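You operate a simulated robot arm through the tools that you are given. There is no shell and no other tool. Be economical: measure what you need, move in short steps, check, and stop when the job is done.

The job below is to be done with a simulated two-armed robot. You get a single attempt, and the scene is never put back.

JOB
Pick up the green-handled jug with one hand, pass it to the other hand and put it on the top of the gauge bench. Set down upright: green-handled jug.

Only the result counts: the job must be done as asked and must still hold three seconds after the hand-in. Knocking over, shifting, dropping, spilling or breaking anything else fails it.

ROBOT AND FRAMES
Two 7-joint arms with two-finger parallel grippers on one trunk, on a base that drives. Base frame: it is fixed to the floor where the robot stands at the start and does not move with it; the origin is under the middle of the robot, x ahead of it, y to its left, z up; the surface under the hand at the start is at about z = 80. Lengths are in cm, angles in degrees, forces in N, time in s.
The left shoulder is at the start at [14.4, 17.1, 113.5], the right one opposite. With the tool pointing down near the work surface each hand reaches from about 44 to 92 cm from the robot's upright axis, wherever it stands, measured 20 degrees to its own side. Places, roughly: top of the gauge bench [360, 160, 80]. Payload 4.4 kg a hand.
Tool frame (each hand has its own): the origin (TCP) lies between the finger pads and is the grasp point; the fingertips stand 2.3 cm ahead of it; z points along the fingers, y is the line along which they close. Largest opening 9.4 cm; finger width 3.8, thickness 1; the body of the gripper, 5.4 by 9.6 cm, starts 3.9 cm behind the TCP.
Orientation is that of the tool frame in the base frame, as a unit quaternion [x, y, z, w]. With the fingers straight down and closing along the base's y, the tool's x points along the base's -x, its y along +y and its z along -z.

CONTROLS
- The arms move only by the tool apply_moves. It takes "left_plan", "right_plan" or both (then of equal length, played together; a hand with none holds still); each is a list that holds one entry, the list of rows, each a list of 7 numbers: the turn, a rotation vector about the tool's x, y, z in units of 90 degrees (1.0 is 90 degrees), then the shift along the tool's x, y, z in units of 200 mm (1.0 is 200 mm), then the opening, from 0 (shut) to 1 (fully open). In form: [[[wx, wy, wz, tx, ty, tz, claw], ...]]. A call has 1 to 10 rows; each row is the pose to reach, as a shift and turn from the pose commanded when the call began, along the tool's axes at that moment. A call with a number of a shift or a turn outside -1 to 1 is refused whole. Rows are played at 5 a second. More than 5 cm and 8.6 degrees between two rows, or a gripper value outside its range, and nothing of the call is played. A pose out of reach is approached as far as the arm can. The call stops where the force on the tool passes 40 N (or 10 N more than at its start, if that is more) or the arm is blocked; 0.2 s more then pass. The fingers move at their own pace (about 7.2 cm/s each) and stop on an object; they squeeze with about 29 N. The grip force told is the motor's: it shows also when the fingers shut on nothing. Time passes only in rows, and 0.2 s behind the last, so rows that repeat a pose let the fingers close. The reply holds the time, the measured pose of the TCP, the force on the tool along the base axes, the opening and the grip force, in the units named above and with some noise, with the torque about the TCP (base axes, N m) and any sound that the robot's microphone picked up.
- Cameras (640 x 400 px; columns grow to the right, rows downward): "scene" is now at [26.65, -0.77, 127.58]; the picture's right is [-0.09, -1.00, 0.00], its down [-0.54, 0.05, -0.84] and it looks along [0.84, -0.08, -0.54] (base axes); focal length 268 px, centre (320, 200). "left" rides on the left gripper at [8.6, -1.6, -7.5] in its tool frame; the picture's right is [0.18, 0.98, 0.00], its down [-0.58, 0.11, -0.81] and it looks along [-0.79, 0.15, 0.59] (tool axes); focal length 243 px, centre (320, 200). "right" rides on the right gripper at [8.6, 1.6, -7.4] in its tool frame; the picture's right is [-0.18, 0.98, 0.00], its down [-0.58, -0.11, -0.81] and it looks along [-0.79, -0.15, 0.59] (tool axes); focal length 243 px, centre (320, 200). There is no depth. A picture from a camera that has moved, and an enlarged one, comes with that camera's place and axes in the base frame and with its lens.
- grab_frame(camera): a new picture of that camera. No time passes.
- raise_lower(by): slides the trunk up (or, below 0, down) by that many cm; the arms and the scene camera ride with it, the base frame stays. It gives what a move gives, with no picture.
- steer(legs): drives the robot by 1 to 6 legs, each [ahead, left, turn to the left] in cm, cm and degrees, along the robot's own axes; the way and the turn of a leg run together, so that a leg with both is an arc; at most 150 cm and 180 degrees a leg. The arms and the cameras ride along, it lands a little off, and it stops where it bumps. It gives what a move gives.
- head_to(pan, tilt): turns the head with the scene camera to pan (to the left, within 80 degrees either way) and tilt (down, from -29 to 69), counted from straight ahead of the robot. It gives what a move gives.
- inspect(camera, box): a new picture of the part [left, top, right, bottom] of that camera's present view, enlarged. No time passes.
- finish_job(): hands the job in; it is judged then, once.

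Go step by step. Nothing tells you exact positions but the pictures and the camera data: compare them with the known pose of the tool, close in by small moves and look again before you grip or let go. The budget is 120 turns and 92 pictures, counting those below and the enlarged ones. Unless the task says otherwise, let go and move clear before handing in, and close with one line.

The tools are called as name(argument=value, ...) on one line, values as JSON. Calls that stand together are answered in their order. apply_moves: Moves the arms, as the interface text tells. Its arguments: {"type":"object","properties":{"left_plan":{"type":"array","items":{"type":"array","items":{"type":"array","items":{"type":"number"}}}},"right_plan":{"type":"array","items":{"type":"array","items":{"type":"array","items":{"type":"number"}}}}},"required":[]} The other tools are called the same way: raise_lower (by) slides the trunk up or down; steer (legs) drives the base; head_to (pan, tilt) turns the head that bears the scene camera; grab_frame (camera) takes a picture; inspect (camera, box) takes an enlarged picture of a part of a camera's view; finish_job () hands the job in.

At the start:

```text
time_s: 0.0
left_eef_pos: [61.02, 20.56, 108.49]
left_tcp_rot: [0.0, 1.0, 0.0, 0.001]
left_wrist_force: [0.0, -1.0, 0.2]
left_wrist_torque: [0.01, 0.02, 0.0]
left_opening: 9.41
left_gripper_force: 0.1
right_eef_pos: [46.69, -24.95, 102.49]
right_tcp_rot: [0.0, 1.0, -0.001, -0.001]
right_wrist_force: [-0.5, -0.3, 0.4]
right_wrist_torque: [0.02, -0.01, -0.01]
right_opening: 9.4
right_gripper_force: 0.1
trunk travel left (down, up): [-15.0, 23.8]
robot x, y, heading: [0.14, 0.01, 0.2]
head pan, tilt: [-5.4, 32.9]
```

scene: 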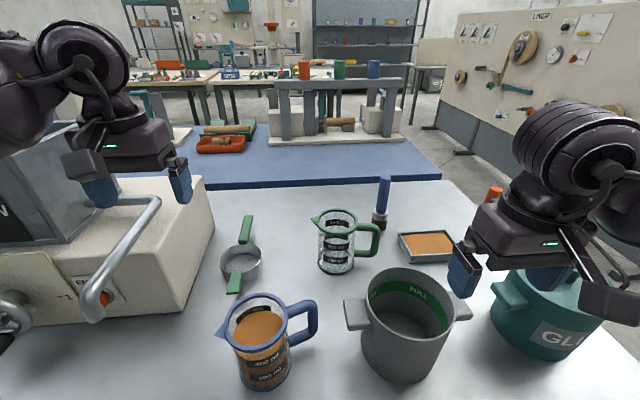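
right: 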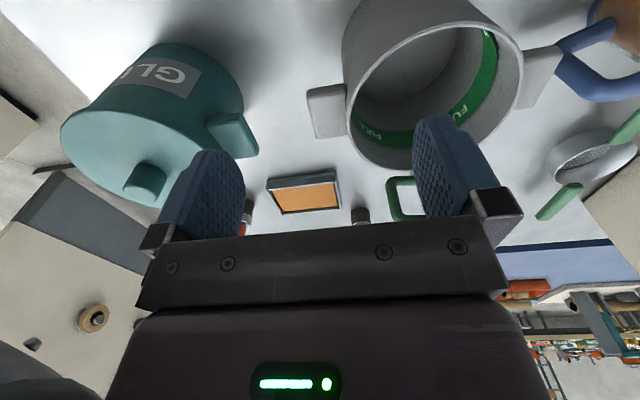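
left: 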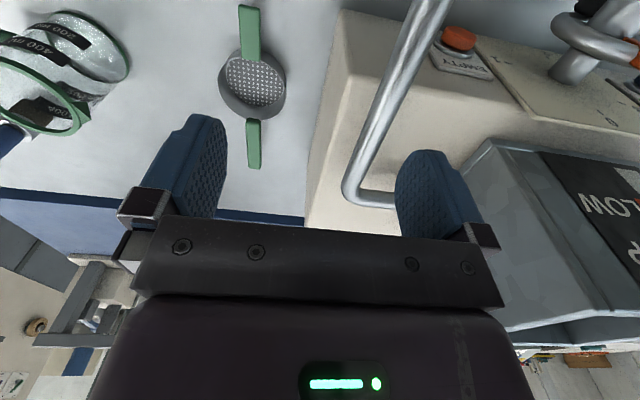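

The green-handled jug stands near [71, -9, 80], with its handle toward -y and its spout toward +y. I'll look at it closer and check for contents.

inspect(camera="scene", box=[280, 170, 440, 290])

head_to(pan=24, tilt=10)

grab_frame(camera="scene")

```text
3.33 times, centred on (360, 230) of scene
camera zoom: at [26.65, -0.77, 127.58], right [-0.09, -1.0, 0.0], down [-0.54, 0.05, -0.84], along [0.84, -0.08, -0.54], focal length 894 px, centre (187, 100)
```

zoom: 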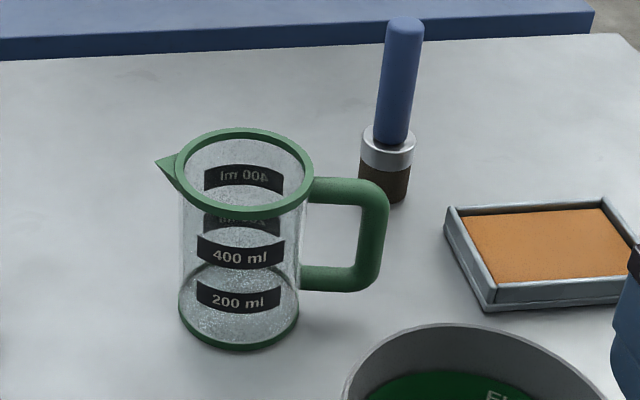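

```text
time_s: 0.9
left_eef_pos: [61.03, 20.63, 108.44]
left_tcp_rot: [-0.001, 1.0, -0.001, 0.0]
left_wrist_force: [0.7, 0.3, -1.0]
left_wrist_torque: [-0.01, -0.01, 0.0]
left_opening: 9.4
left_gripper_force: 0.1
right_eef_pos: [46.76, -24.98, 102.48]
right_tcp_rot: [0.001, 1.0, 0.0, 0.0]
right_wrist_force: [-0.2, -1.0, 0.0]
right_wrist_torque: [0.01, 0.03, 0.01]
right_opening: 9.41
right_gripper_force: 0.1
trunk travel left (down, up): [-15.0, 23.8]
robot x, y, heading: [0.34, 0.07, -0.1]
head pan, tilt: [24.0, 10.0]
```

```text
87 pictures are left
camera scene: at [26.28, 3.83, 131.27], right [0.41, -0.91, 0.0], down [-0.16, -0.07, -0.98], along [0.9, 0.4, -0.17], focal length 268 px, centre (320, 200)
```

scene: 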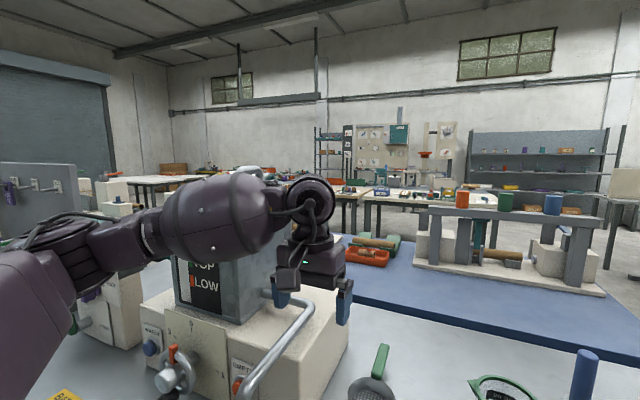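

The jug looks clear, about 13 cm tall. I'll zoom in on the bench area.

inspect(camera="scene", box=[300, 110, 460, 230])

head_to(pan=0, tilt=50)

grab_frame(camera="scene")

```text
3.33 times, centred on (380, 170) of scene
camera zoom: at [26.28, 3.83, 131.27], right [0.41, -0.91, 0.0], down [-0.16, -0.07, -0.98], along [0.9, 0.4, -0.17], focal length 894 px, centre (120, 300)
```

zoom: 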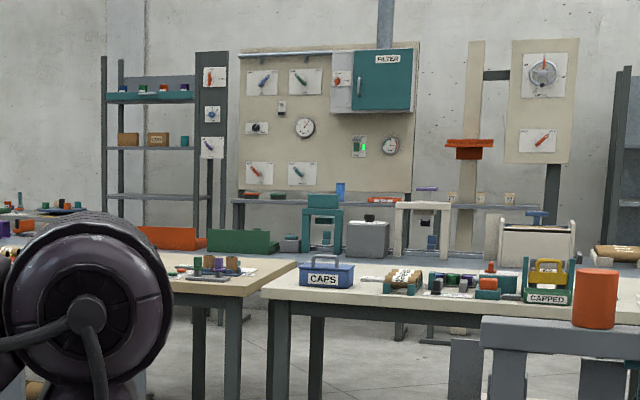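

```text
time_s: 2.0
left_eef_pos: [60.96, 20.73, 108.63]
left_tcp_rot: [0.0, 1.0, 0.0, 0.0]
left_wrist_force: [-0.4, -0.1, 0.0]
left_wrist_torque: [0.01, 0.0, -0.02]
left_opening: 9.41
left_gripper_force: 0.1
right_eef_pos: [46.78, -24.88, 102.4]
right_tcp_rot: [0.0, 1.0, 0.0, 0.0]
right_wrist_force: [0.1, -0.1, 0.4]
right_wrist_torque: [-0.01, 0.0, 0.04]
right_opening: 9.42
right_gripper_force: 0.1
trunk travel left (down, up): [-15.0, 23.8]
robot x, y, heading: [-0.06, -0.0, 0.1]
head pan, tilt: [0.0, 50.0]
```

```text
85 pictures are left
camera scene: at [25.48, 0.06, 125.1], right [0.0, -1.0, 0.0], down [-0.77, 0.0, -0.64], along [0.64, 0.0, -0.77], focal length 268 px, centre (320, 200)
```

scene: 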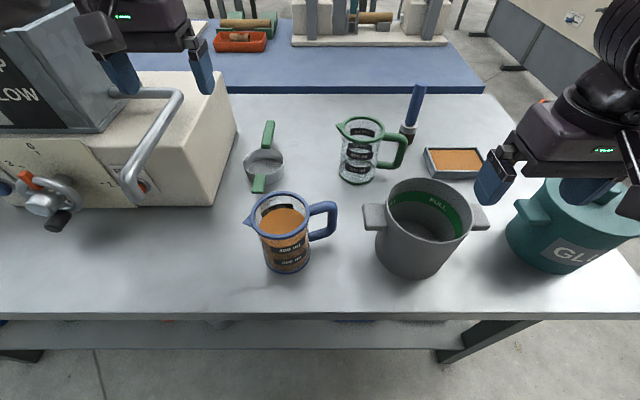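

The jug's centre is near [72.5, -9], its rim at about z 92, and the handle bar is near y -17.5. The left hand will pinch the near wall from above, one finger inside. Then the right hand takes the handle from the right side. First I'll move the left hand over the jug while turning it 90°.

apply_moves(left_plan=[[[0, 0, 0.05, -0.05, -0.2, 0, 1], [0, 0, 0.14, -0.1, -0.38, 0, 1], [0, 0, 0.23, -0.15, -0.55, 0, 1], [0, 0, 0.32, -0.2, -0.7, 0, 1], [0, 0, 0.41, -0.25, -0.8, 0, 1], [0, 0, 0.5, -0.28, -0.85, 0, 1], [0, 0, 0.59, -0.3, -0.9, 0, 1], [0, 0, 0.68, -0.3, -0.95, 0, 1], [0, 0, 0.77, -0.3, -1, 0, 1], [0, 0, 0.86, -0.3, -1, 0, 1]]])

```text
time_s: 4.2
left_eef_pos: [66.98, 1.16, 108.66]
left_tcp_rot: [0.531, 0.848, 0.0, 0.001]
left_wrist_force: [0.1, 0.1, 0.2]
left_wrist_torque: [-0.02, 0.01, 0.0]
left_opening: 9.39
left_gripper_force: 0.1
left hand out of reach, approached as far as the arm can: row 9, 10
right_eef_pos: [46.7, -24.83, 102.42]
right_tcp_rot: [0.0, 1.0, 0.0, -0.001]
right_wrist_force: [0.4, -0.1, 0.0]
right_wrist_torque: [0.01, 0.0, 0.0]
right_opening: 9.41
right_gripper_force: 0.1
trunk travel left (down, up): [-15.0, 23.8]
robot x, y, heading: [0.2, -0.01, 0.1]
head pan, tilt: [0.0, 50.0]
```

The wrist nears its limit turning this way. I'll turn the other way instead, to pinch the near-left part of the rim, which also stays further from the handle.

apply_moves(left_plan=[[[0, 0, -0.09, 0, 0, 0, 1], [0, 0, -0.18, 0, 0, 0, 1], [0, 0, -0.27, 0, 0, 0, 1], [0, 0, -0.36, 0, 0, 0, 1], [0, 0, -0.45, 0, 0, 0, 1], [0, 0, -0.54, 0, 0, 0, 1], [0, 0, -0.63, 0, 0, 0, 1], [0, 0, -0.72, 0, 0, 0, 1], [0, 0, -0.81, 0, 0, 0, 1], [0, 0, -0.9, 0, 0, 0, 1]]])

apply_moves(left_plan=[[[0, 0, -0.08, 0, 0, 0, 1], [0, 0, -0.16, 0, 0, 0, 1], [0, 0, -0.24, 0, 0, 0, 1], [0, 0, -0.32, 0, 0, 0, 0.8], [0, 0, -0.4, 0, 0, 0, 0.7]]])

grab_frame(camera="left")

grab_frame(camera="scene")

```text
time_s: 6.4
left_eef_pos: [67.1, 1.31, 108.56]
left_tcp_rot: [-0.149, 0.989, 0.0, 0.0]
left_wrist_force: [1.1, 0.3, 0.7]
left_wrist_torque: [0.01, -0.03, 0.03]
left_opening: 9.38
left_gripper_force: 0.1
right_eef_pos: [46.83, -24.97, 102.43]
right_tcp_rot: [-0.001, 1.0, 0.0, 0.0]
right_wrist_force: [0.3, 0.0, -1.0]
right_wrist_torque: [0.02, 0.0, -0.02]
right_opening: 9.42
right_gripper_force: 0.1
trunk travel left (down, up): [-15.0, 23.8]
robot x, y, heading: [-0.0, 0.03, 0.3]
head pan, tilt: [0.0, 50.0]
```

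```text
time_s: 7.6
left_eef_pos: [67.1, 1.28, 108.48]
left_tcp_rot: [-0.448, 0.894, 0.0, 0.0]
left_wrist_force: [0.3, -0.5, 0.1]
left_wrist_torque: [-0.01, -0.05, -0.01]
left_opening: 6.57
left_gripper_force: 0.2
right_eef_pos: [46.72, -24.94, 102.43]
right_tcp_rot: [0.0, 1.0, 0.0, 0.0]
right_wrist_force: [-1.2, 0.0, 0.3]
right_wrist_torque: [-0.01, -0.02, 0.02]
right_opening: 9.42
right_gripper_force: 0.1
trunk travel left (down, up): [-15.0, 23.8]
robot x, y, heading: [-0.05, -0.13, -0.0]
head pan, tilt: [0.0, 50.0]
```

```text
84 pictures are left
camera left: at [63.32, -6.69, 115.83], right [-0.9, 0.44, 0.0], down [0.26, 0.53, 0.81], along [0.36, 0.72, -0.59], focal length 243 px, centre (320, 200)
```

left: 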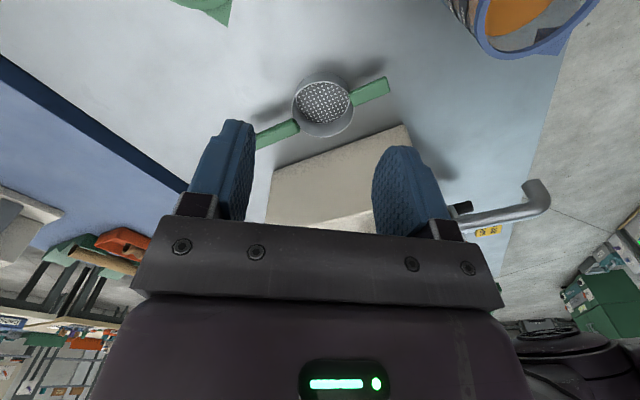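

```text
83 pictures are left
camera scene: at [25.48, 0.06, 125.09], right [0.0, -1.0, 0.0], down [-0.77, 0.0, -0.64], along [0.64, 0.0, -0.77], focal length 268 px, centre (320, 200)
```

scene: 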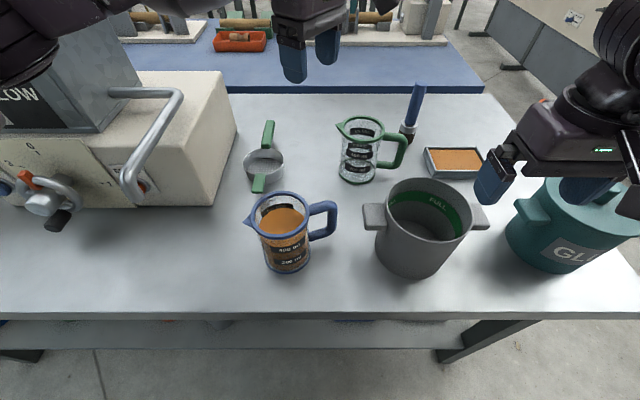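

I'll go to just above the near-left rim and look.

apply_moves(left_plan=[[[0, 0, 0, 0.08, -0.1, 0.1, 0.5], [0, 0, 0, 0.16, -0.2, 0.2, 0.5], [0, 0, 0, 0.253, -0.321, 0.3, 0.5], [0, 0, 0, 0.253, -0.321, 0.4, 0.5], [0, 0, 0, 0.253, -0.321, 0.475, 0.5]]])

grab_frame(camera="left")

inspect(camera="scene", box=[280, 60, 440, 190])

```text
time_s: 8.8
left_eef_pos: [69.13, -6.5, 98.96]
left_tcp_rot: [-0.447, 0.894, -0.001, 0.0]
left_wrist_force: [0.4, -0.4, 0.8]
left_wrist_torque: [0.02, -0.01, 0.02]
left_opening: 4.69
left_gripper_force: 0.1
right_eef_pos: [46.82, -24.86, 102.46]
right_tcp_rot: [0.0, 1.0, 0.001, -0.001]
right_wrist_force: [0.0, -0.4, 0.5]
right_wrist_torque: [-0.02, -0.02, 0.02]
right_opening: 9.41
right_gripper_force: 0.0
trunk travel left (down, up): [-15.0, 23.8]
robot x, y, heading: [0.42, 0.12, 0.1]
head pan, tilt: [0.0, 50.0]
```

```text
82 pictures are left
camera left: at [65.4, -14.49, 106.28], right [-0.9, 0.44, 0.0], down [0.26, 0.53, 0.81], along [0.36, 0.72, -0.59], focal length 243 px, centre (320, 200)
```

left: 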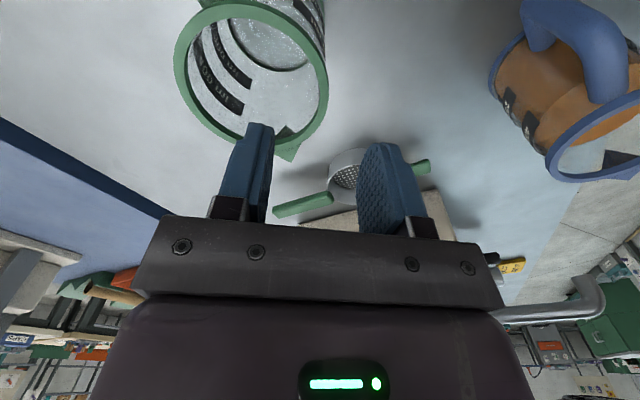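

```text
3.08 times, centred on (360, 125) of scene
camera zoom: at [25.51, 0.03, 125.08], right [0.0, -1.0, 0.0], down [-0.77, 0.0, -0.64], along [0.64, 0.0, -0.77], focal length 825 px, centre (197, 431)
```

zoom: 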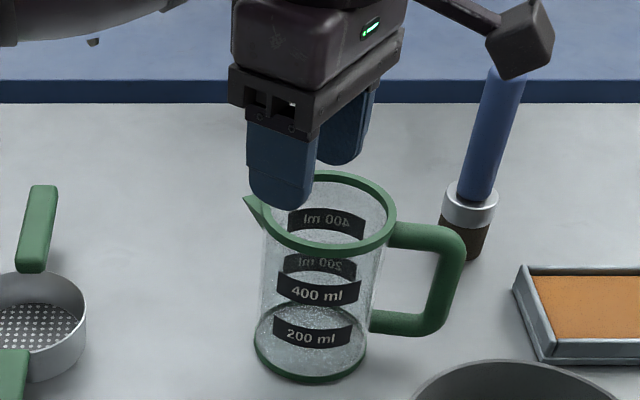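

The left fingers straddle the near-left rim. I estimate the wall is right under the TCP. I'll lower partway and check.

apply_moves(left_plan=[[[0, 0, 0, 0, 0, 0.1, 0.5], [0, 0, 0, 0, 0, 0.2, 0.5]]])

inspect(camera="scene", box=[300, 80, 420, 190])

grab_frame(camera="left")

```text
time_s: 9.4
left_eef_pos: [69.22, -6.63, 94.89]
left_tcp_rot: [-0.447, 0.894, -0.001, 0.001]
left_wrist_force: [0.1, 0.6, -0.3]
left_wrist_torque: [-0.02, 0.0, 0.02]
left_opening: 4.67
left_gripper_force: 0.0
right_eef_pos: [46.71, -24.91, 102.4]
right_tcp_rot: [0.0, 1.0, 0.001, 0.0]
right_wrist_force: [0.5, -0.5, -1.1]
right_wrist_torque: [0.03, 0.01, -0.01]
right_opening: 9.45
right_gripper_force: 0.1
trunk travel left (down, up): [-15.0, 23.8]
robot x, y, heading: [0.12, 0.07, -0.1]
head pan, tilt: [0.0, 50.0]
```

```text
3.64 times, centred on (360, 135) of scene
camera zoom: at [25.5, 0.06, 125.08], right [0.0, -1.0, 0.0], down [-0.77, 0.0, -0.64], along [0.64, 0.0, -0.77], focal length 975 px, centre (174, 436)
```

zoom: 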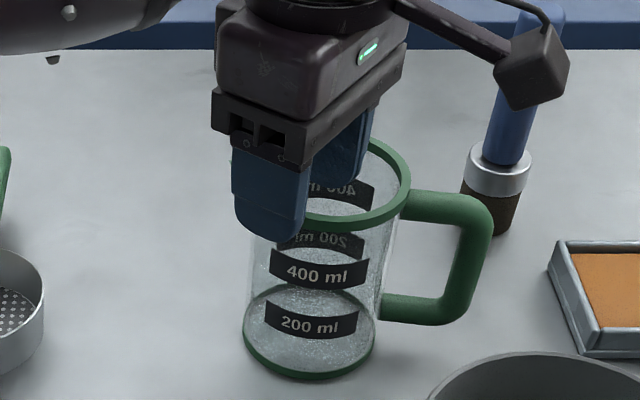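

```text
79 pictures are left
camera left: at [65.36, -14.57, 102.26], right [-0.9, 0.44, 0.0], down [0.26, 0.53, 0.81], along [0.36, 0.72, -0.59], focal length 243 px, centre (320, 200)
```

left: 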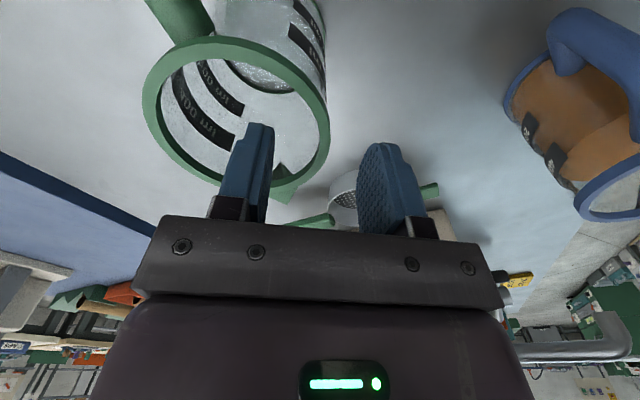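

The inner finger is inside the rim and the outer one outside. I'll lower the last bit and close.

apply_moves(left_plan=[[[0, 0, 0, 0, 0, 0.07, 0.5], [0, 0, 0, 0, 0, 0.14, 0.5], [0, 0, 0, 0, 0, 0.2, 0.5]]])

inspect(camera="scene", box=[300, 80, 420, 190])

grab_frame(camera="left")

```text
time_s: 10.2
left_eef_pos: [69.08, -6.52, 91.01]
left_tcp_rot: [-0.448, 0.894, 0.0, -0.001]
left_wrist_force: [-0.4, -0.7, 0.5]
left_wrist_torque: [0.0, 0.02, -0.02]
left_opening: 4.68
left_gripper_force: 0.1
right_eef_pos: [46.8, -24.91, 102.54]
right_tcp_rot: [0.0, 1.0, 0.0, 0.0]
right_wrist_force: [-0.3, 0.1, -0.9]
right_wrist_torque: [0.01, -0.01, -0.03]
right_opening: 9.41
right_gripper_force: 0.1
trunk travel left (down, up): [-15.0, 23.8]
robot x, y, heading: [0.28, -0.14, -0.1]
head pan, tilt: [0.0, 50.0]
```

```text
3.64 times, centred on (360, 135) of scene
camera zoom: at [25.51, 0.06, 125.08], right [0.0, -1.0, 0.0], down [-0.77, 0.0, -0.64], along [0.64, 0.0, -0.77], focal length 975 px, centre (174, 436)
```

zoom: 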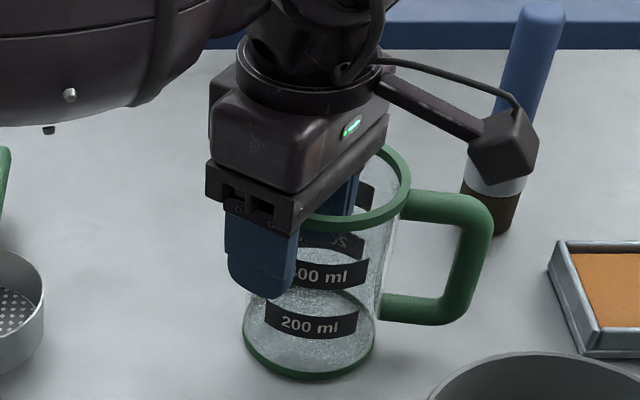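

```text
77 pictures are left
camera left: at [65.41, -14.39, 98.33], right [-0.9, 0.44, 0.0], down [0.26, 0.53, 0.81], along [0.36, 0.72, -0.59], focal length 243 px, centre (320, 200)
```

left: 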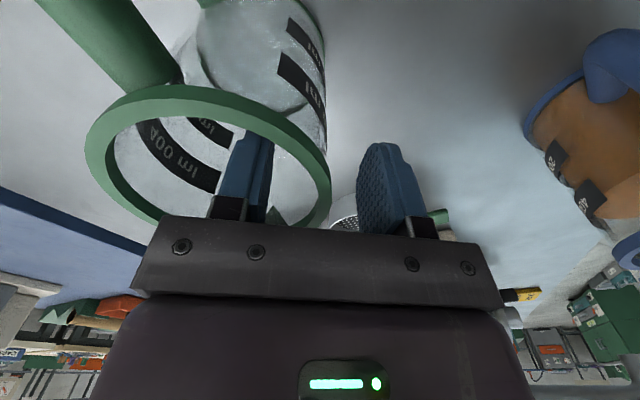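

The wall sits between the fingers. I'll close.

apply_moves(left_plan=[[[0, 0, 0, 0, 0, 0, 0.3], [0, 0, 0, 0, 0, 0, 0.2], [0, 0, 0, 0, 0, 0, 0.1], [0, 0, 0, 0, 0, 0, 0], [0, 0, 0, 0, 0, 0, 0], [0, 0, 0, 0, 0, 0, 0]]])

grab_frame(camera="scene")

```text
time_s: 11.6
left_eef_pos: [69.13, -6.4, 91.12]
left_tcp_rot: [-0.447, 0.895, 0.0, 0.0]
left_wrist_force: [1.2, -0.3, 0.1]
left_wrist_torque: [-0.05, 0.0, 0.03]
left_opening: 1.38
left_gripper_force: 29.3
right_eef_pos: [46.75, -24.97, 102.41]
right_tcp_rot: [0.0, 1.0, 0.0, 0.0]
right_wrist_force: [0.2, -0.4, -0.4]
right_wrist_torque: [0.01, 0.0, -0.02]
right_opening: 9.4
right_gripper_force: 0.1
trunk travel left (down, up): [-15.0, 23.8]
robot x, y, heading: [-0.45, -0.32, 0.0]
head pan, tilt: [0.0, 50.0]
```

```text
76 pictures are left
camera scene: at [25.48, 0.06, 125.09], right [0.0, -1.0, 0.0], down [-0.77, 0.0, -0.64], along [0.64, 0.0, -0.77], focal length 268 px, centre (320, 200)
```

scene: 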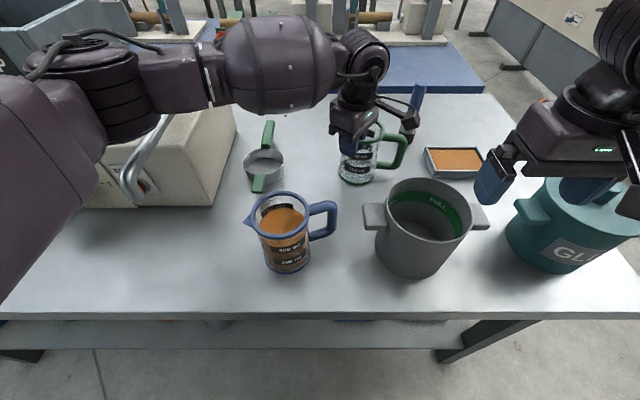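

Gripped. Lifting straight up, slowly at first.

apply_moves(left_plan=[[[0, 0, 0, 0, 0, -0.05, 0], [0, 0, 0, 0, 0, -0.12, 0], [0, 0, 0, 0, 0, -0.2, 0], [0, 0, 0, 0, 0, -0.3, 0], [0, 0, 0, 0, 0, -0.4, 0], [0, 0, 0, 0, 0, -0.5, 0], [0, 0, 0, 0, 0, -0.6, 0], [0, 0, 0, 0, 0, -0.7, 0]]])

head_to(pan=-5, tilt=33)

grab_frame(camera="scene")

```text
time_s: 13.4
left_eef_pos: [69.16, -6.57, 105.03]
left_tcp_rot: [-0.447, 0.895, 0.0, 0.001]
left_wrist_force: [-0.1, -0.2, -2.1]
left_wrist_torque: [0.05, -0.01, -0.02]
left_opening: 1.38
left_gripper_force: 29.3
right_eef_pos: [46.65, -24.88, 102.45]
right_tcp_rot: [0.0, 1.0, 0.0, 0.0]
right_wrist_force: [-0.4, 0.3, -0.1]
right_wrist_torque: [-0.01, 0.02, -0.01]
right_opening: 9.41
right_gripper_force: 0.1
trunk travel left (down, up): [-15.0, 23.8]
robot x, y, heading: [0.08, 0.05, -0.1]
head pan, tilt: [0.0, 50.0]
```

```text
time_s: 14.2
left_eef_pos: [69.26, -6.52, 105.0]
left_tcp_rot: [-0.447, 0.894, 0.0, 0.0]
left_wrist_force: [0.2, -0.5, -0.6]
left_wrist_torque: [0.04, 0.02, 0.01]
left_opening: 1.34
left_gripper_force: 28.9
right_eef_pos: [46.82, -24.85, 102.42]
right_tcp_rot: [0.0, 1.0, 0.001, -0.001]
right_wrist_force: [-0.4, 0.3, 0.4]
right_wrist_torque: [0.01, 0.0, 0.0]
right_opening: 9.41
right_gripper_force: 0.1
trunk travel left (down, up): [-15.0, 23.8]
robot x, y, heading: [-0.06, -0.17, 0.1]
head pan, tilt: [-5.0, 33.0]
```

```text
75 pictures are left
camera scene: at [26.66, -0.72, 127.57], right [-0.09, -1.0, 0.0], down [-0.54, 0.05, -0.84], along [0.84, -0.07, -0.55], focal length 268 px, centre (320, 200)
```

scene: 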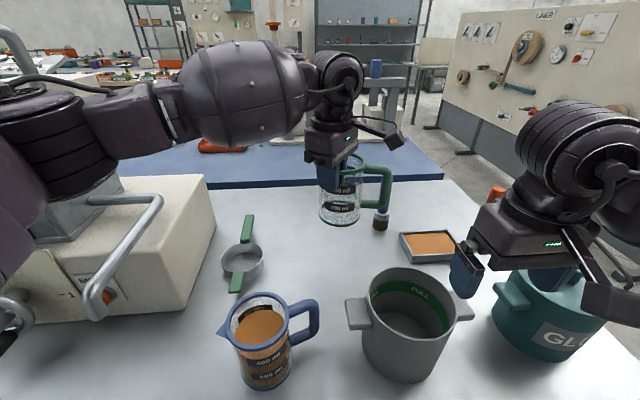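

The jug is lifted and level, about 0.15 kg. Now I'll bring the right hand over, yawing it toward the handle at the outside.

apply_moves(right_plan=[[[0, 0, -0.05, 0, -0.05, -0.1, 1], [0, 0, -0.1, -0.05, -0.1, -0.2, 1], [0, 0, -0.19, -0.15, -0.15, -0.32, 1], [0, 0, -0.28, -0.25, -0.2, -0.32, 1], [0, 0, -0.37, -0.35, -0.25, -0.32, 1], [0, 0, -0.46, -0.45, -0.28, -0.32, 1], [0, 0, -0.55, -0.55, -0.3, -0.32, 1], [0, 0, -0.64, -0.65, -0.3, -0.32, 1], [0, 0, -0.73, -0.75, -0.3, -0.32, 1], [0, 0, -0.8, -0.85, -0.3, -0.32, 1]]])

apply_moves(right_plan=[[[0, -0.08, 0, 0, 0, 0, 1], [0, -0.16, 0, 0, 0, 0, 1], [0, -0.24, 0, 0, 0, 0, 1], [0, -0.32, 0, 0, 0, 0, 1], [0, -0.4, 0, 0, 0, 0, 1], [0, -0.48, 0, 0, 0, 0, 1], [0, -0.55, 0, 0, 0, 0, 1], [0, -0.61, 0, 0, 0, 0, 1]]])

grab_frame(camera="scene")

grab_frame(camera="right")

```text
time_s: 16.4
left_eef_pos: [69.23, -6.58, 104.99]
left_tcp_rot: [-0.447, 0.895, 0.0, 0.0]
left_wrist_force: [-0.3, -0.4, -2.0]
left_wrist_torque: [0.04, -0.01, 0.02]
left_opening: 1.35
left_gripper_force: 29.3
right_eef_pos: [57.47, -30.55, 108.87]
right_tcp_rot: [-0.416, 0.909, 0.0, 0.0]
right_wrist_force: [0.2, 0.2, 0.2]
right_wrist_torque: [0.02, -0.03, -0.01]
right_opening: 9.41
right_gripper_force: 0.1
right hand out of reach, approached as far as the arm can: row 7, 8, 9, 10
trunk travel left (down, up): [-15.0, 23.8]
robot x, y, heading: [0.42, 0.26, 0.1]
head pan, tilt: [-5.0, 33.0]
```

```text
time_s: 18.2
left_eef_pos: [69.0, -6.75, 105.34]
left_tcp_rot: [-0.447, 0.895, -0.001, 0.001]
left_wrist_force: [-0.2, 0.2, -0.8]
left_wrist_torque: [0.05, -0.02, -0.01]
left_opening: 1.38
left_gripper_force: 29.0
right_eef_pos: [52.6, -25.7, 111.42]
right_tcp_rot: [-0.372, 0.818, 0.184, 0.399]
right_wrist_force: [-0.2, -0.1, 0.0]
right_wrist_torque: [0.0, 0.02, -0.03]
right_opening: 9.39
right_gripper_force: 0.1
right hand out of reach, approached as far as the arm can: row 1, 2, 3, 4, 5, 6, 7, 8
trunk travel left (down, up): [-15.0, 23.8]
robot x, y, heading: [-0.13, -0.01, -0.0]
head pan, tilt: [-5.0, 33.0]
```

```text
74 pictures are left
camera scene: at [26.39, -0.74, 127.68], right [-0.09, -1.0, 0.0], down [-0.54, 0.05, -0.84], along [0.84, -0.07, -0.54], focal length 268 px, centre (320, 200)
```

scene: 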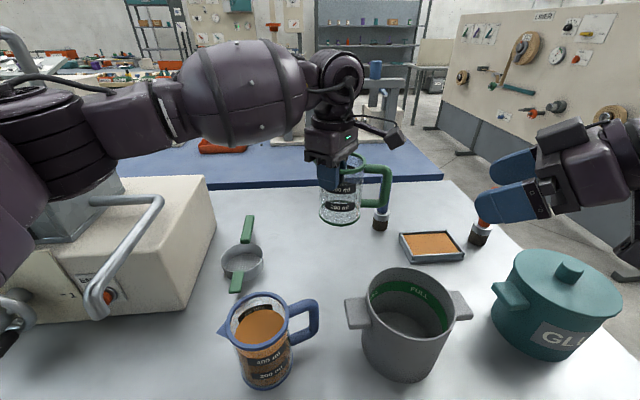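

```text
73 pictures are left
camera right: at [43.97, -33.1, 109.33], right [-0.67, 0.73, 0.15], down [-0.1, -0.28, 0.95], along [0.74, 0.62, 0.26], focal length 243 px, centre (320, 200)
```

right: 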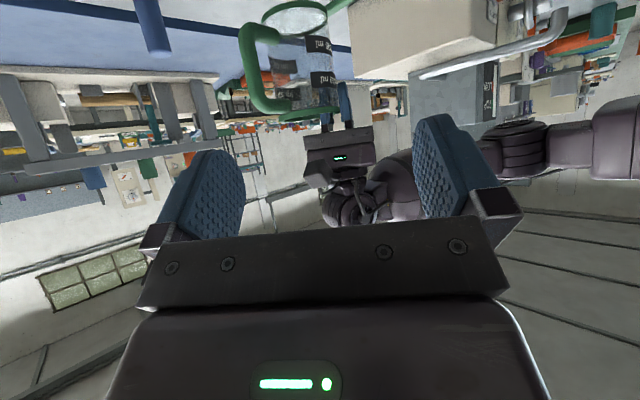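

The right arm can't reach that far with a tilted hand. I'll bring the jug closer and turn it so the handle points toward the robot's right, in line with the right hand.

apply_moves(left_plan=[[[0, 0, 0.06, -0.02, 0.08, -0.06, 0], [0, 0, 0.12, -0.05, 0.16, -0.12, 0], [0, 0, 0.18, -0.07, 0.24, -0.18, 0], [0, 0, 0.24, -0.1, 0.32, -0.24, 0], [0, 0, 0.3, -0.12, 0.4, -0.29, 0], [0, 0, 0.36, -0.15, 0.49, -0.29, 0], [0, 0, 0.42, -0.171, 0.572, -0.29, 0], [0, 0, 0.42, -0.171, 0.572, -0.29, 0]]])

grab_frame(camera="scene")

grab_frame(camera="right")

```text
time_s: 20.0
left_eef_pos: [62.24, 2.98, 110.6]
left_tcp_rot: [-0.132, 0.991, -0.001, 0.0]
left_wrist_force: [0.1, 0.6, -0.6]
left_wrist_torque: [0.1, -0.01, -0.01]
left_opening: 1.36
left_gripper_force: 29.3
right_eef_pos: [52.91, -25.71, 111.34]
right_tcp_rot: [-0.37, 0.819, 0.184, 0.398]
right_wrist_force: [-0.6, -0.3, 1.1]
right_wrist_torque: [-0.02, 0.0, -0.01]
right_opening: 9.4
right_gripper_force: 0.1
trunk travel left (down, up): [-15.0, 23.8]
robot x, y, heading: [-0.06, 0.02, -0.1]
head pan, tilt: [-5.0, 33.0]
```

```text
72 pictures are left
camera scene: at [26.67, -0.74, 127.57], right [-0.09, -1.0, 0.0], down [-0.54, 0.05, -0.84], along [0.84, -0.07, -0.54], focal length 268 px, centre (320, 200)
```

scene: 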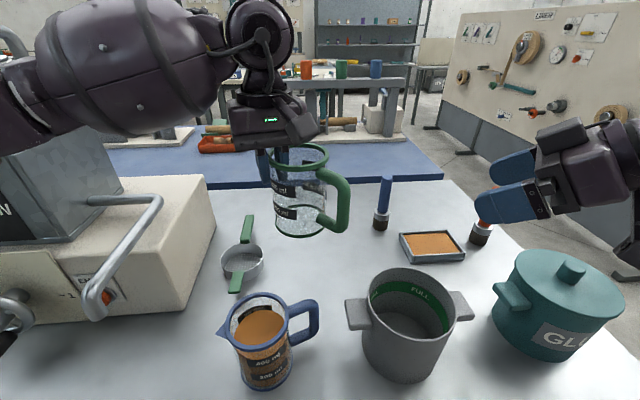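

```text
71 pictures are left
camera right: at [44.23, -33.12, 109.15], right [-0.66, 0.73, 0.15], down [-0.09, -0.28, 0.95], along [0.74, 0.62, 0.26], focal length 243 px, centre (320, 200)
```

right: 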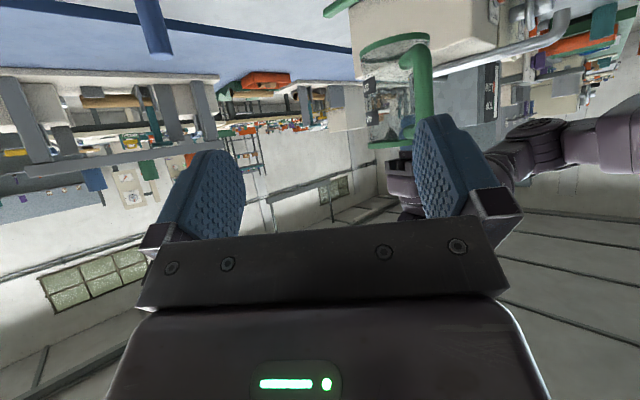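

The two cameras agree that the handle bar's middle is near [57.2, -6.6, 106.8]. I'll align the right hand laterally, staying back along its fingers.

apply_moves(right_plan=[[[0, 0, 0, -0.08, 0.11, 0, 1], [0, 0, 0, -0.16, 0.22, 0, 1], [0, 0, 0, -0.24, 0.33, 0, 1], [0, 0, 0, -0.345, 0.46, 0, 1]]])

grab_frame(camera="right")

grab_frame(camera="scene")

```text
time_s: 21.0
left_eef_pos: [62.4, 3.09, 110.54]
left_tcp_rot: [-0.133, 0.991, 0.0, -0.001]
left_wrist_force: [0.2, 1.1, -0.1]
left_wrist_torque: [0.05, -0.05, 0.0]
left_opening: 1.36
left_gripper_force: 28.7
right_eef_pos: [50.12, -17.54, 116.77]
right_tcp_rot: [-0.371, 0.819, 0.184, 0.397]
right_wrist_force: [-0.5, 0.8, 0.1]
right_wrist_torque: [-0.02, 0.02, -0.01]
right_opening: 9.41
right_gripper_force: 0.0
right hand out of reach, approached as far as the arm can: row 4
trunk travel left (down, up): [-15.0, 23.8]
robot x, y, heading: [-0.02, -0.03, 0.1]
head pan, tilt: [-5.0, 33.0]
```

```text
70 pictures are left
camera right: at [41.38, -24.83, 114.76], right [-0.66, 0.73, 0.15], down [-0.09, -0.28, 0.95], along [0.74, 0.62, 0.26], focal length 243 px, centre (320, 200)
```

right: 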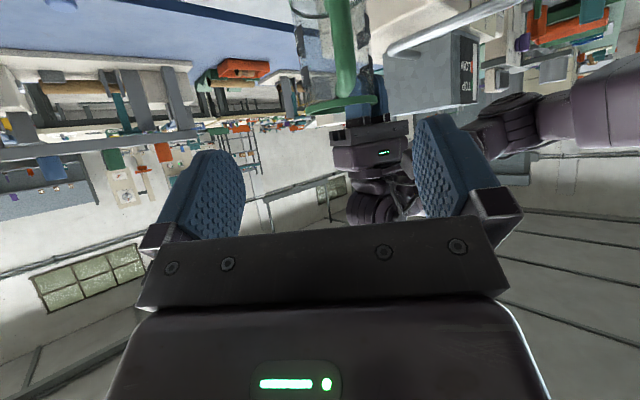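

```text
69 pictures are left
camera scene: at [26.72, -0.64, 127.54], right [-0.09, -1.0, 0.0], down [-0.54, 0.05, -0.84], along [0.84, -0.07, -0.54], focal length 268 px, centre (320, 200)
```

scene: 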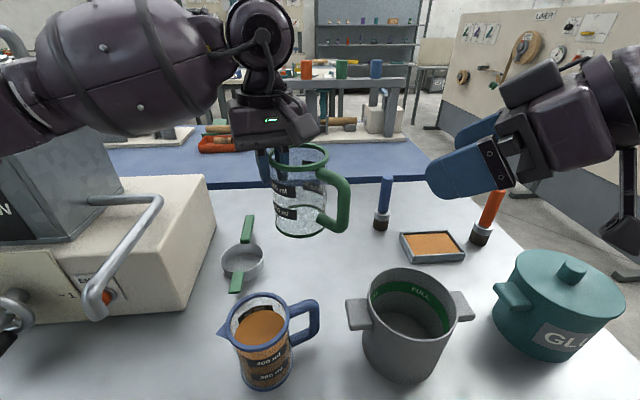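

The hand is now aligned; the bar is about 16 cm ahead along the fingers and 1.7 cm to the side. I'll advance most of that.

apply_moves(right_plan=[[[0, 0, 0, 0, 0.03, 0.12, 1], [0, 0, 0, 0, 0.06, 0.24, 1], [0, 0, 0, 0, 0.085, 0.36, 1], [0, 0, 0, 0, 0.085, 0.48, 1]]])

grab_frame(camera="right")

inspect(camera="scene", box=[240, 90, 480, 260])

```text
time_s: 22.0
left_eef_pos: [62.36, 3.04, 110.56]
left_tcp_rot: [-0.133, 0.991, 0.001, 0.001]
left_wrist_force: [0.4, 0.1, -1.4]
left_wrist_torque: [0.04, 0.03, -0.03]
left_opening: 1.36
left_gripper_force: 28.8
right_eef_pos: [53.81, -10.75, 111.02]
right_tcp_rot: [-0.37, 0.82, 0.182, 0.397]
right_wrist_force: [-0.2, 1.0, -0.3]
right_wrist_torque: [-0.02, -0.01, 0.03]
right_opening: 9.4
right_gripper_force: 0.0
trunk travel left (down, up): [-15.0, 23.8]
robot x, y, heading: [-0.14, -0.15, 0.0]
head pan, tilt: [-5.0, 33.0]
```

```text
68 pictures are left
camera right: at [45.1, -18.12, 108.89], right [-0.66, 0.73, 0.15], down [-0.1, -0.28, 0.95], along [0.74, 0.62, 0.26], focal length 243 px, centre (320, 200)
```

right: 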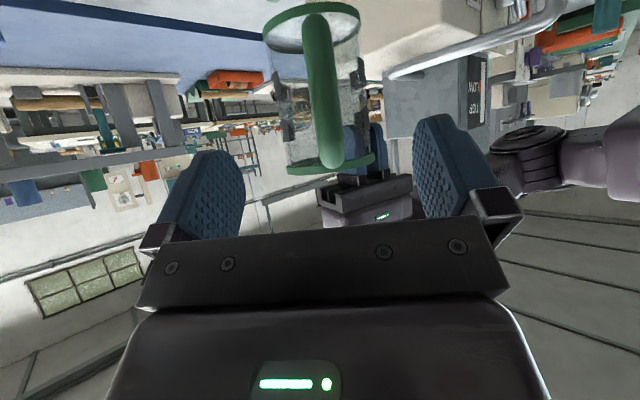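

```text
2.35 times, centred on (360, 175) of scene
camera zoom: at [26.66, -0.72, 127.57], right [-0.09, -1.0, 0.0], down [-0.54, 0.05, -0.84], along [0.84, -0.07, -0.54], focal length 631 px, centre (226, 259)
```

zoom: 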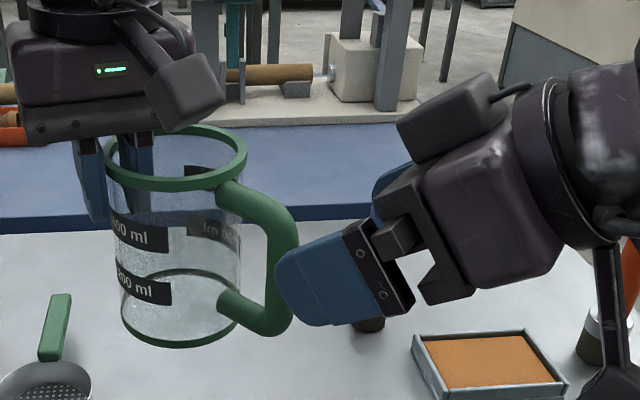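

The bar is centred between the right fingers. I'll advance the last 6.5 cm.

apply_moves(right_plan=[[[0, 0, 0, 0, 0, 0.1, 1], [0, 0, 0, 0, 0, 0.2, 1], [0, 0, 0, 0, 0, 0.27, 1], [0, 0, 0, 0, 0, 0.32, 1]]])

grab_frame(camera="right")

inspect(camera="scene", box=[240, 90, 480, 260])

```text
time_s: 23.0
left_eef_pos: [62.33, 2.93, 110.7]
left_tcp_rot: [-0.133, 0.991, 0.0, 0.0]
left_wrist_force: [1.1, 0.0, -1.4]
left_wrist_torque: [0.05, -0.01, 0.01]
left_opening: 1.38
left_gripper_force: 28.9
right_eef_pos: [56.93, -6.86, 106.97]
right_tcp_rot: [-0.371, 0.819, 0.184, 0.398]
right_wrist_force: [-1.4, -0.7, 0.8]
right_wrist_torque: [0.02, -0.05, -0.03]
right_opening: 9.42
right_gripper_force: 0.1
trunk travel left (down, up): [-15.0, 23.8]
robot x, y, heading: [0.2, -0.35, -0.0]
head pan, tilt: [-5.0, 33.0]
```

```text
66 pictures are left
camera right: at [48.33, -14.25, 104.73], right [-0.66, 0.73, 0.15], down [-0.09, -0.28, 0.95], along [0.74, 0.62, 0.26], focal length 243 px, centre (320, 200)
```

right: 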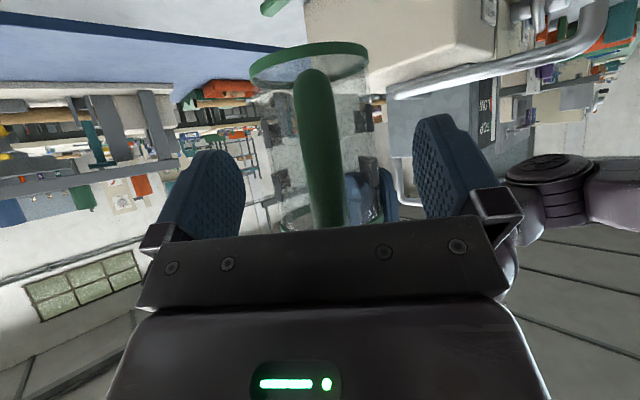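

```text
2.35 times, centred on (360, 175) of scene
camera zoom: at [26.68, -0.71, 127.57], right [-0.09, -1.0, 0.0], down [-0.54, 0.05, -0.84], along [0.84, -0.07, -0.54], focal length 631 px, centre (226, 259)
```

zoom: 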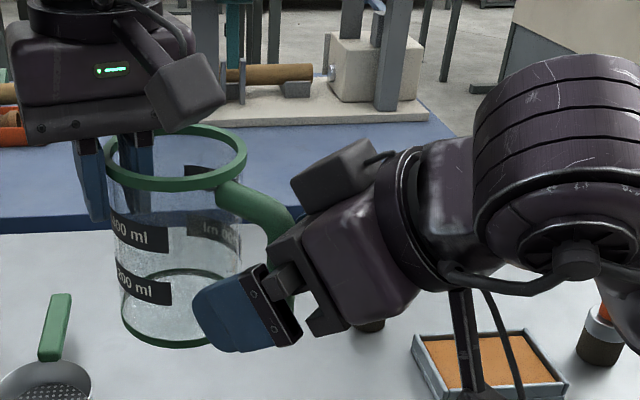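

The bar lies between the right pads and is centred. I'll close the right gripper gently.

apply_moves(right_plan=[[[0, 0, 0, 0, 0, 0, 0.7], [0, 0, 0, 0, 0, 0, 0.4], [0, 0, 0, 0, 0, 0, 0.25], [0, 0, 0, 0, 0, 0, 0.15], [0, 0, 0, 0, 0, 0, 0], [0, 0, 0, 0, 0, 0, 0], [0, 0, 0, 0, 0, 0, 0]]])

inspect(camera="scene", box=[240, 90, 480, 260])

grab_frame(camera="right")

```text
time_s: 24.6
left_eef_pos: [62.17, 2.93, 110.64]
left_tcp_rot: [-0.133, 0.991, 0.0, -0.001]
left_wrist_force: [3.4, -11.5, -1.4]
left_wrist_torque: [-0.07, 0.41, 0.87]
left_opening: 1.39
left_gripper_force: 28.8
right_eef_pos: [56.99, -6.92, 106.91]
right_tcp_rot: [-0.372, 0.819, 0.184, 0.396]
right_wrist_force: [-4.4, 11.3, -0.1]
right_wrist_torque: [-0.27, -0.61, 0.21]
right_opening: 1.77
right_gripper_force: 29.4
trunk travel left (down, up): [-15.0, 23.8]
robot x, y, heading: [0.03, 0.07, -0.1]
head pan, tilt: [-5.0, 33.0]
```

```text
2.35 times, centred on (360, 175) of scene
camera zoom: at [26.66, -0.72, 127.57], right [-0.09, -1.0, 0.0], down [-0.54, 0.05, -0.84], along [0.84, -0.07, -0.54], focal length 631 px, centre (226, 259)
```

zoom: 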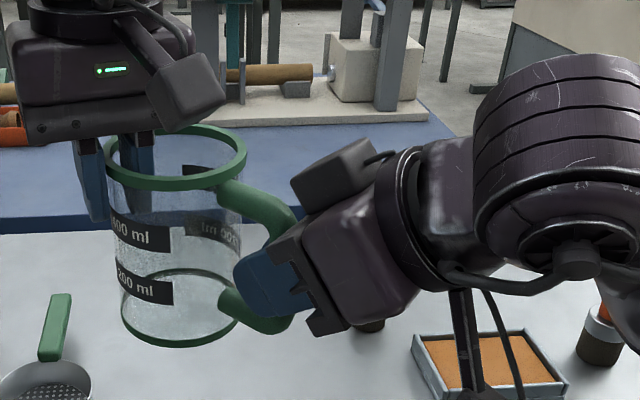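

```text
63 pictures are left
camera right: at [48.3, -14.25, 104.76], right [-0.67, 0.73, 0.15], down [-0.09, -0.28, 0.95], along [0.74, 0.62, 0.26], focal length 243 px, centre (320, 200)
```

right: 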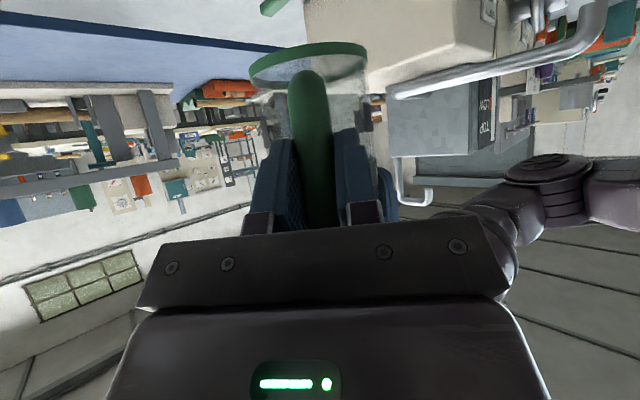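

Both hands hold the jug, with about 12 N of strain along the right closing axis. I'll relax that with a tiny right shift before letting go with the left.

apply_moves(right_plan=[[[0, 0, 0, 0, 0.01, 0, 0], [0, 0, 0, 0, 0.01, 0, 0]]])

```text
time_s: 25.2
left_eef_pos: [62.29, 3.04, 110.61]
left_tcp_rot: [-0.133, 0.991, 0.0, 0.0]
left_wrist_force: [0.6, -5.7, 0.6]
left_wrist_torque: [0.14, 0.36, 0.57]
left_opening: 1.36
left_gripper_force: 28.5
right_eef_pos: [56.86, -6.84, 106.92]
right_tcp_rot: [-0.371, 0.819, 0.184, 0.396]
right_wrist_force: [-0.2, 5.4, -0.6]
right_wrist_torque: [-0.45, -0.27, -0.17]
right_opening: 1.77
right_gripper_force: 29.2
trunk travel left (down, up): [-15.0, 23.8]
robot x, y, heading: [0.22, 0.01, 0.1]
head pan, tilt: [-5.0, 33.0]
```

Strain is dropping. One more small shift, then I'll open the left.

apply_moves(right_plan=[[[0, 0, 0, 0, 0.007, 0, 0], [0, 0, 0, 0, 0.007, 0, 0]]])

apply_moves(left_plan=[[[0, 0, 0, 0, 0, 0, 0.25], [0, 0, 0, 0, 0, 0, 0.4], [0, 0, 0, 0, 0, 0, 0.45], [0, 0, 0, 0, 0, 0, 0.45]]])

inspect(camera="scene", box=[240, 90, 480, 260])

grab_frame(camera="left")

```text
time_s: 25.8
left_eef_pos: [62.23, 2.96, 110.67]
left_tcp_rot: [-0.133, 0.991, 0.001, 0.0]
left_wrist_force: [-2.8, 2.7, 2.6]
left_wrist_torque: [0.25, 0.39, -0.3]
left_opening: 1.36
left_gripper_force: 29.6
right_eef_pos: [56.65, -6.74, 106.83]
right_tcp_rot: [-0.37, 0.82, 0.182, 0.397]
right_wrist_force: [3.4, -3.2, -1.3]
right_wrist_torque: [-0.33, -0.11, -0.23]
right_opening: 1.75
right_gripper_force: 29.0
trunk travel left (down, up): [-15.0, 23.8]
robot x, y, heading: [0.13, -0.03, -0.1]
head pan, tilt: [-5.0, 33.0]
```

```text
time_s: 26.8
left_eef_pos: [62.31, 2.88, 110.64]
left_tcp_rot: [-0.133, 0.991, 0.0, -0.001]
left_wrist_force: [0.6, -0.6, 0.5]
left_wrist_torque: [0.01, 0.05, 0.03]
left_opening: 4.22
left_gripper_force: 0.0
right_eef_pos: [56.58, -6.65, 106.87]
right_tcp_rot: [-0.37, 0.82, 0.183, 0.398]
right_wrist_force: [-0.6, 0.2, -0.1]
right_wrist_torque: [-0.04, 0.03, 0.0]
right_opening: 1.75
right_gripper_force: 28.7
trunk travel left (down, up): [-15.0, 23.8]
robot x, y, heading: [-0.3, -0.16, -0.1]
head pan, tilt: [-5.0, 33.0]
```

```text
2.35 times, centred on (360, 175) of scene
camera zoom: at [26.66, -0.72, 127.57], right [-0.09, -1.0, 0.0], down [-0.54, 0.05, -0.84], along [0.84, -0.07, -0.54], focal length 631 px, centre (226, 259)
```

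zoom: 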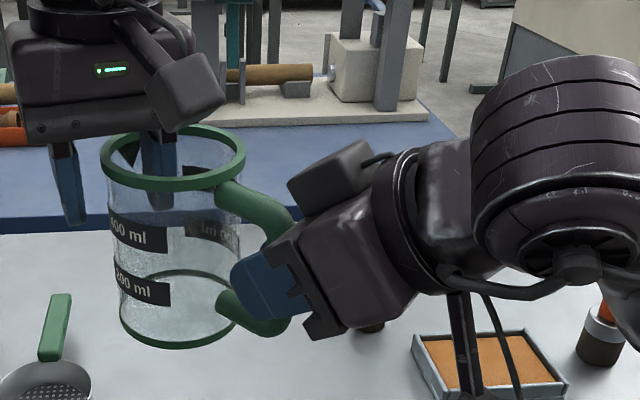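

```text
61 pictures are left
camera left: at [54.46, -0.93, 117.99], right [-0.44, 0.9, 0.0], down [0.53, 0.26, 0.81], along [0.73, 0.35, -0.59], focal length 243 px, centre (320, 200)
```

left: 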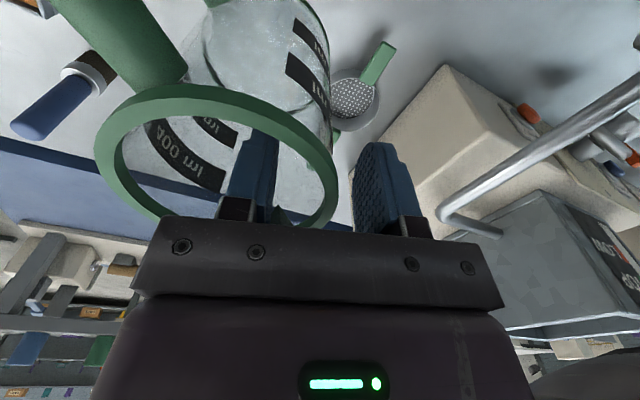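

The right hand holds the jug alone. I'll withdraw the left hand straight up, then sideways.

apply_moves(left_plan=[[[0, 0, 0, 0, 0, -0.1, 0.45], [0, 0, 0, 0, 0, -0.2, 0.45], [0, 0, 0, 0, 0, -0.35, 0.45], [0, 0, 0, 0, 0, -0.5, 0.45], [0, 0, 0, 0, 0.2, -0.55, 0.45], [0, 0, 0, 0, 0.4, -0.55, 0.45], [0, 0, 0, 0, 0.6, -0.55, 0.45]]])

grab_frame(camera="scene")

```text
time_s: 28.4
left_eef_pos: [58.79, 14.72, 121.83]
left_tcp_rot: [-0.132, 0.991, 0.0, 0.0]
left_wrist_force: [0.2, 0.2, 0.2]
left_wrist_torque: [-0.03, -0.04, 0.0]
left_opening: 4.24
left_gripper_force: 0.0
right_eef_pos: [56.56, -6.58, 106.88]
right_tcp_rot: [-0.371, 0.819, 0.183, 0.398]
right_wrist_force: [1.1, 0.3, -0.4]
right_wrist_torque: [-0.07, 0.07, -0.02]
right_opening: 1.74
right_gripper_force: 29.0
trunk travel left (down, up): [-15.0, 23.8]
robot x, y, heading: [0.04, -0.09, -0.2]
head pan, tilt: [-5.0, 33.0]
```

```text
60 pictures are left
camera scene: at [26.6, -0.6, 127.6], right [-0.09, -1.0, 0.0], down [-0.54, 0.05, -0.84], along [0.84, -0.07, -0.54], focal length 268 px, centre (320, 200)
```

scene: 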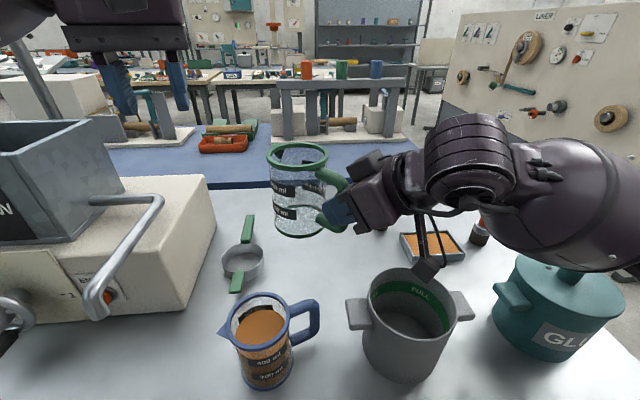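

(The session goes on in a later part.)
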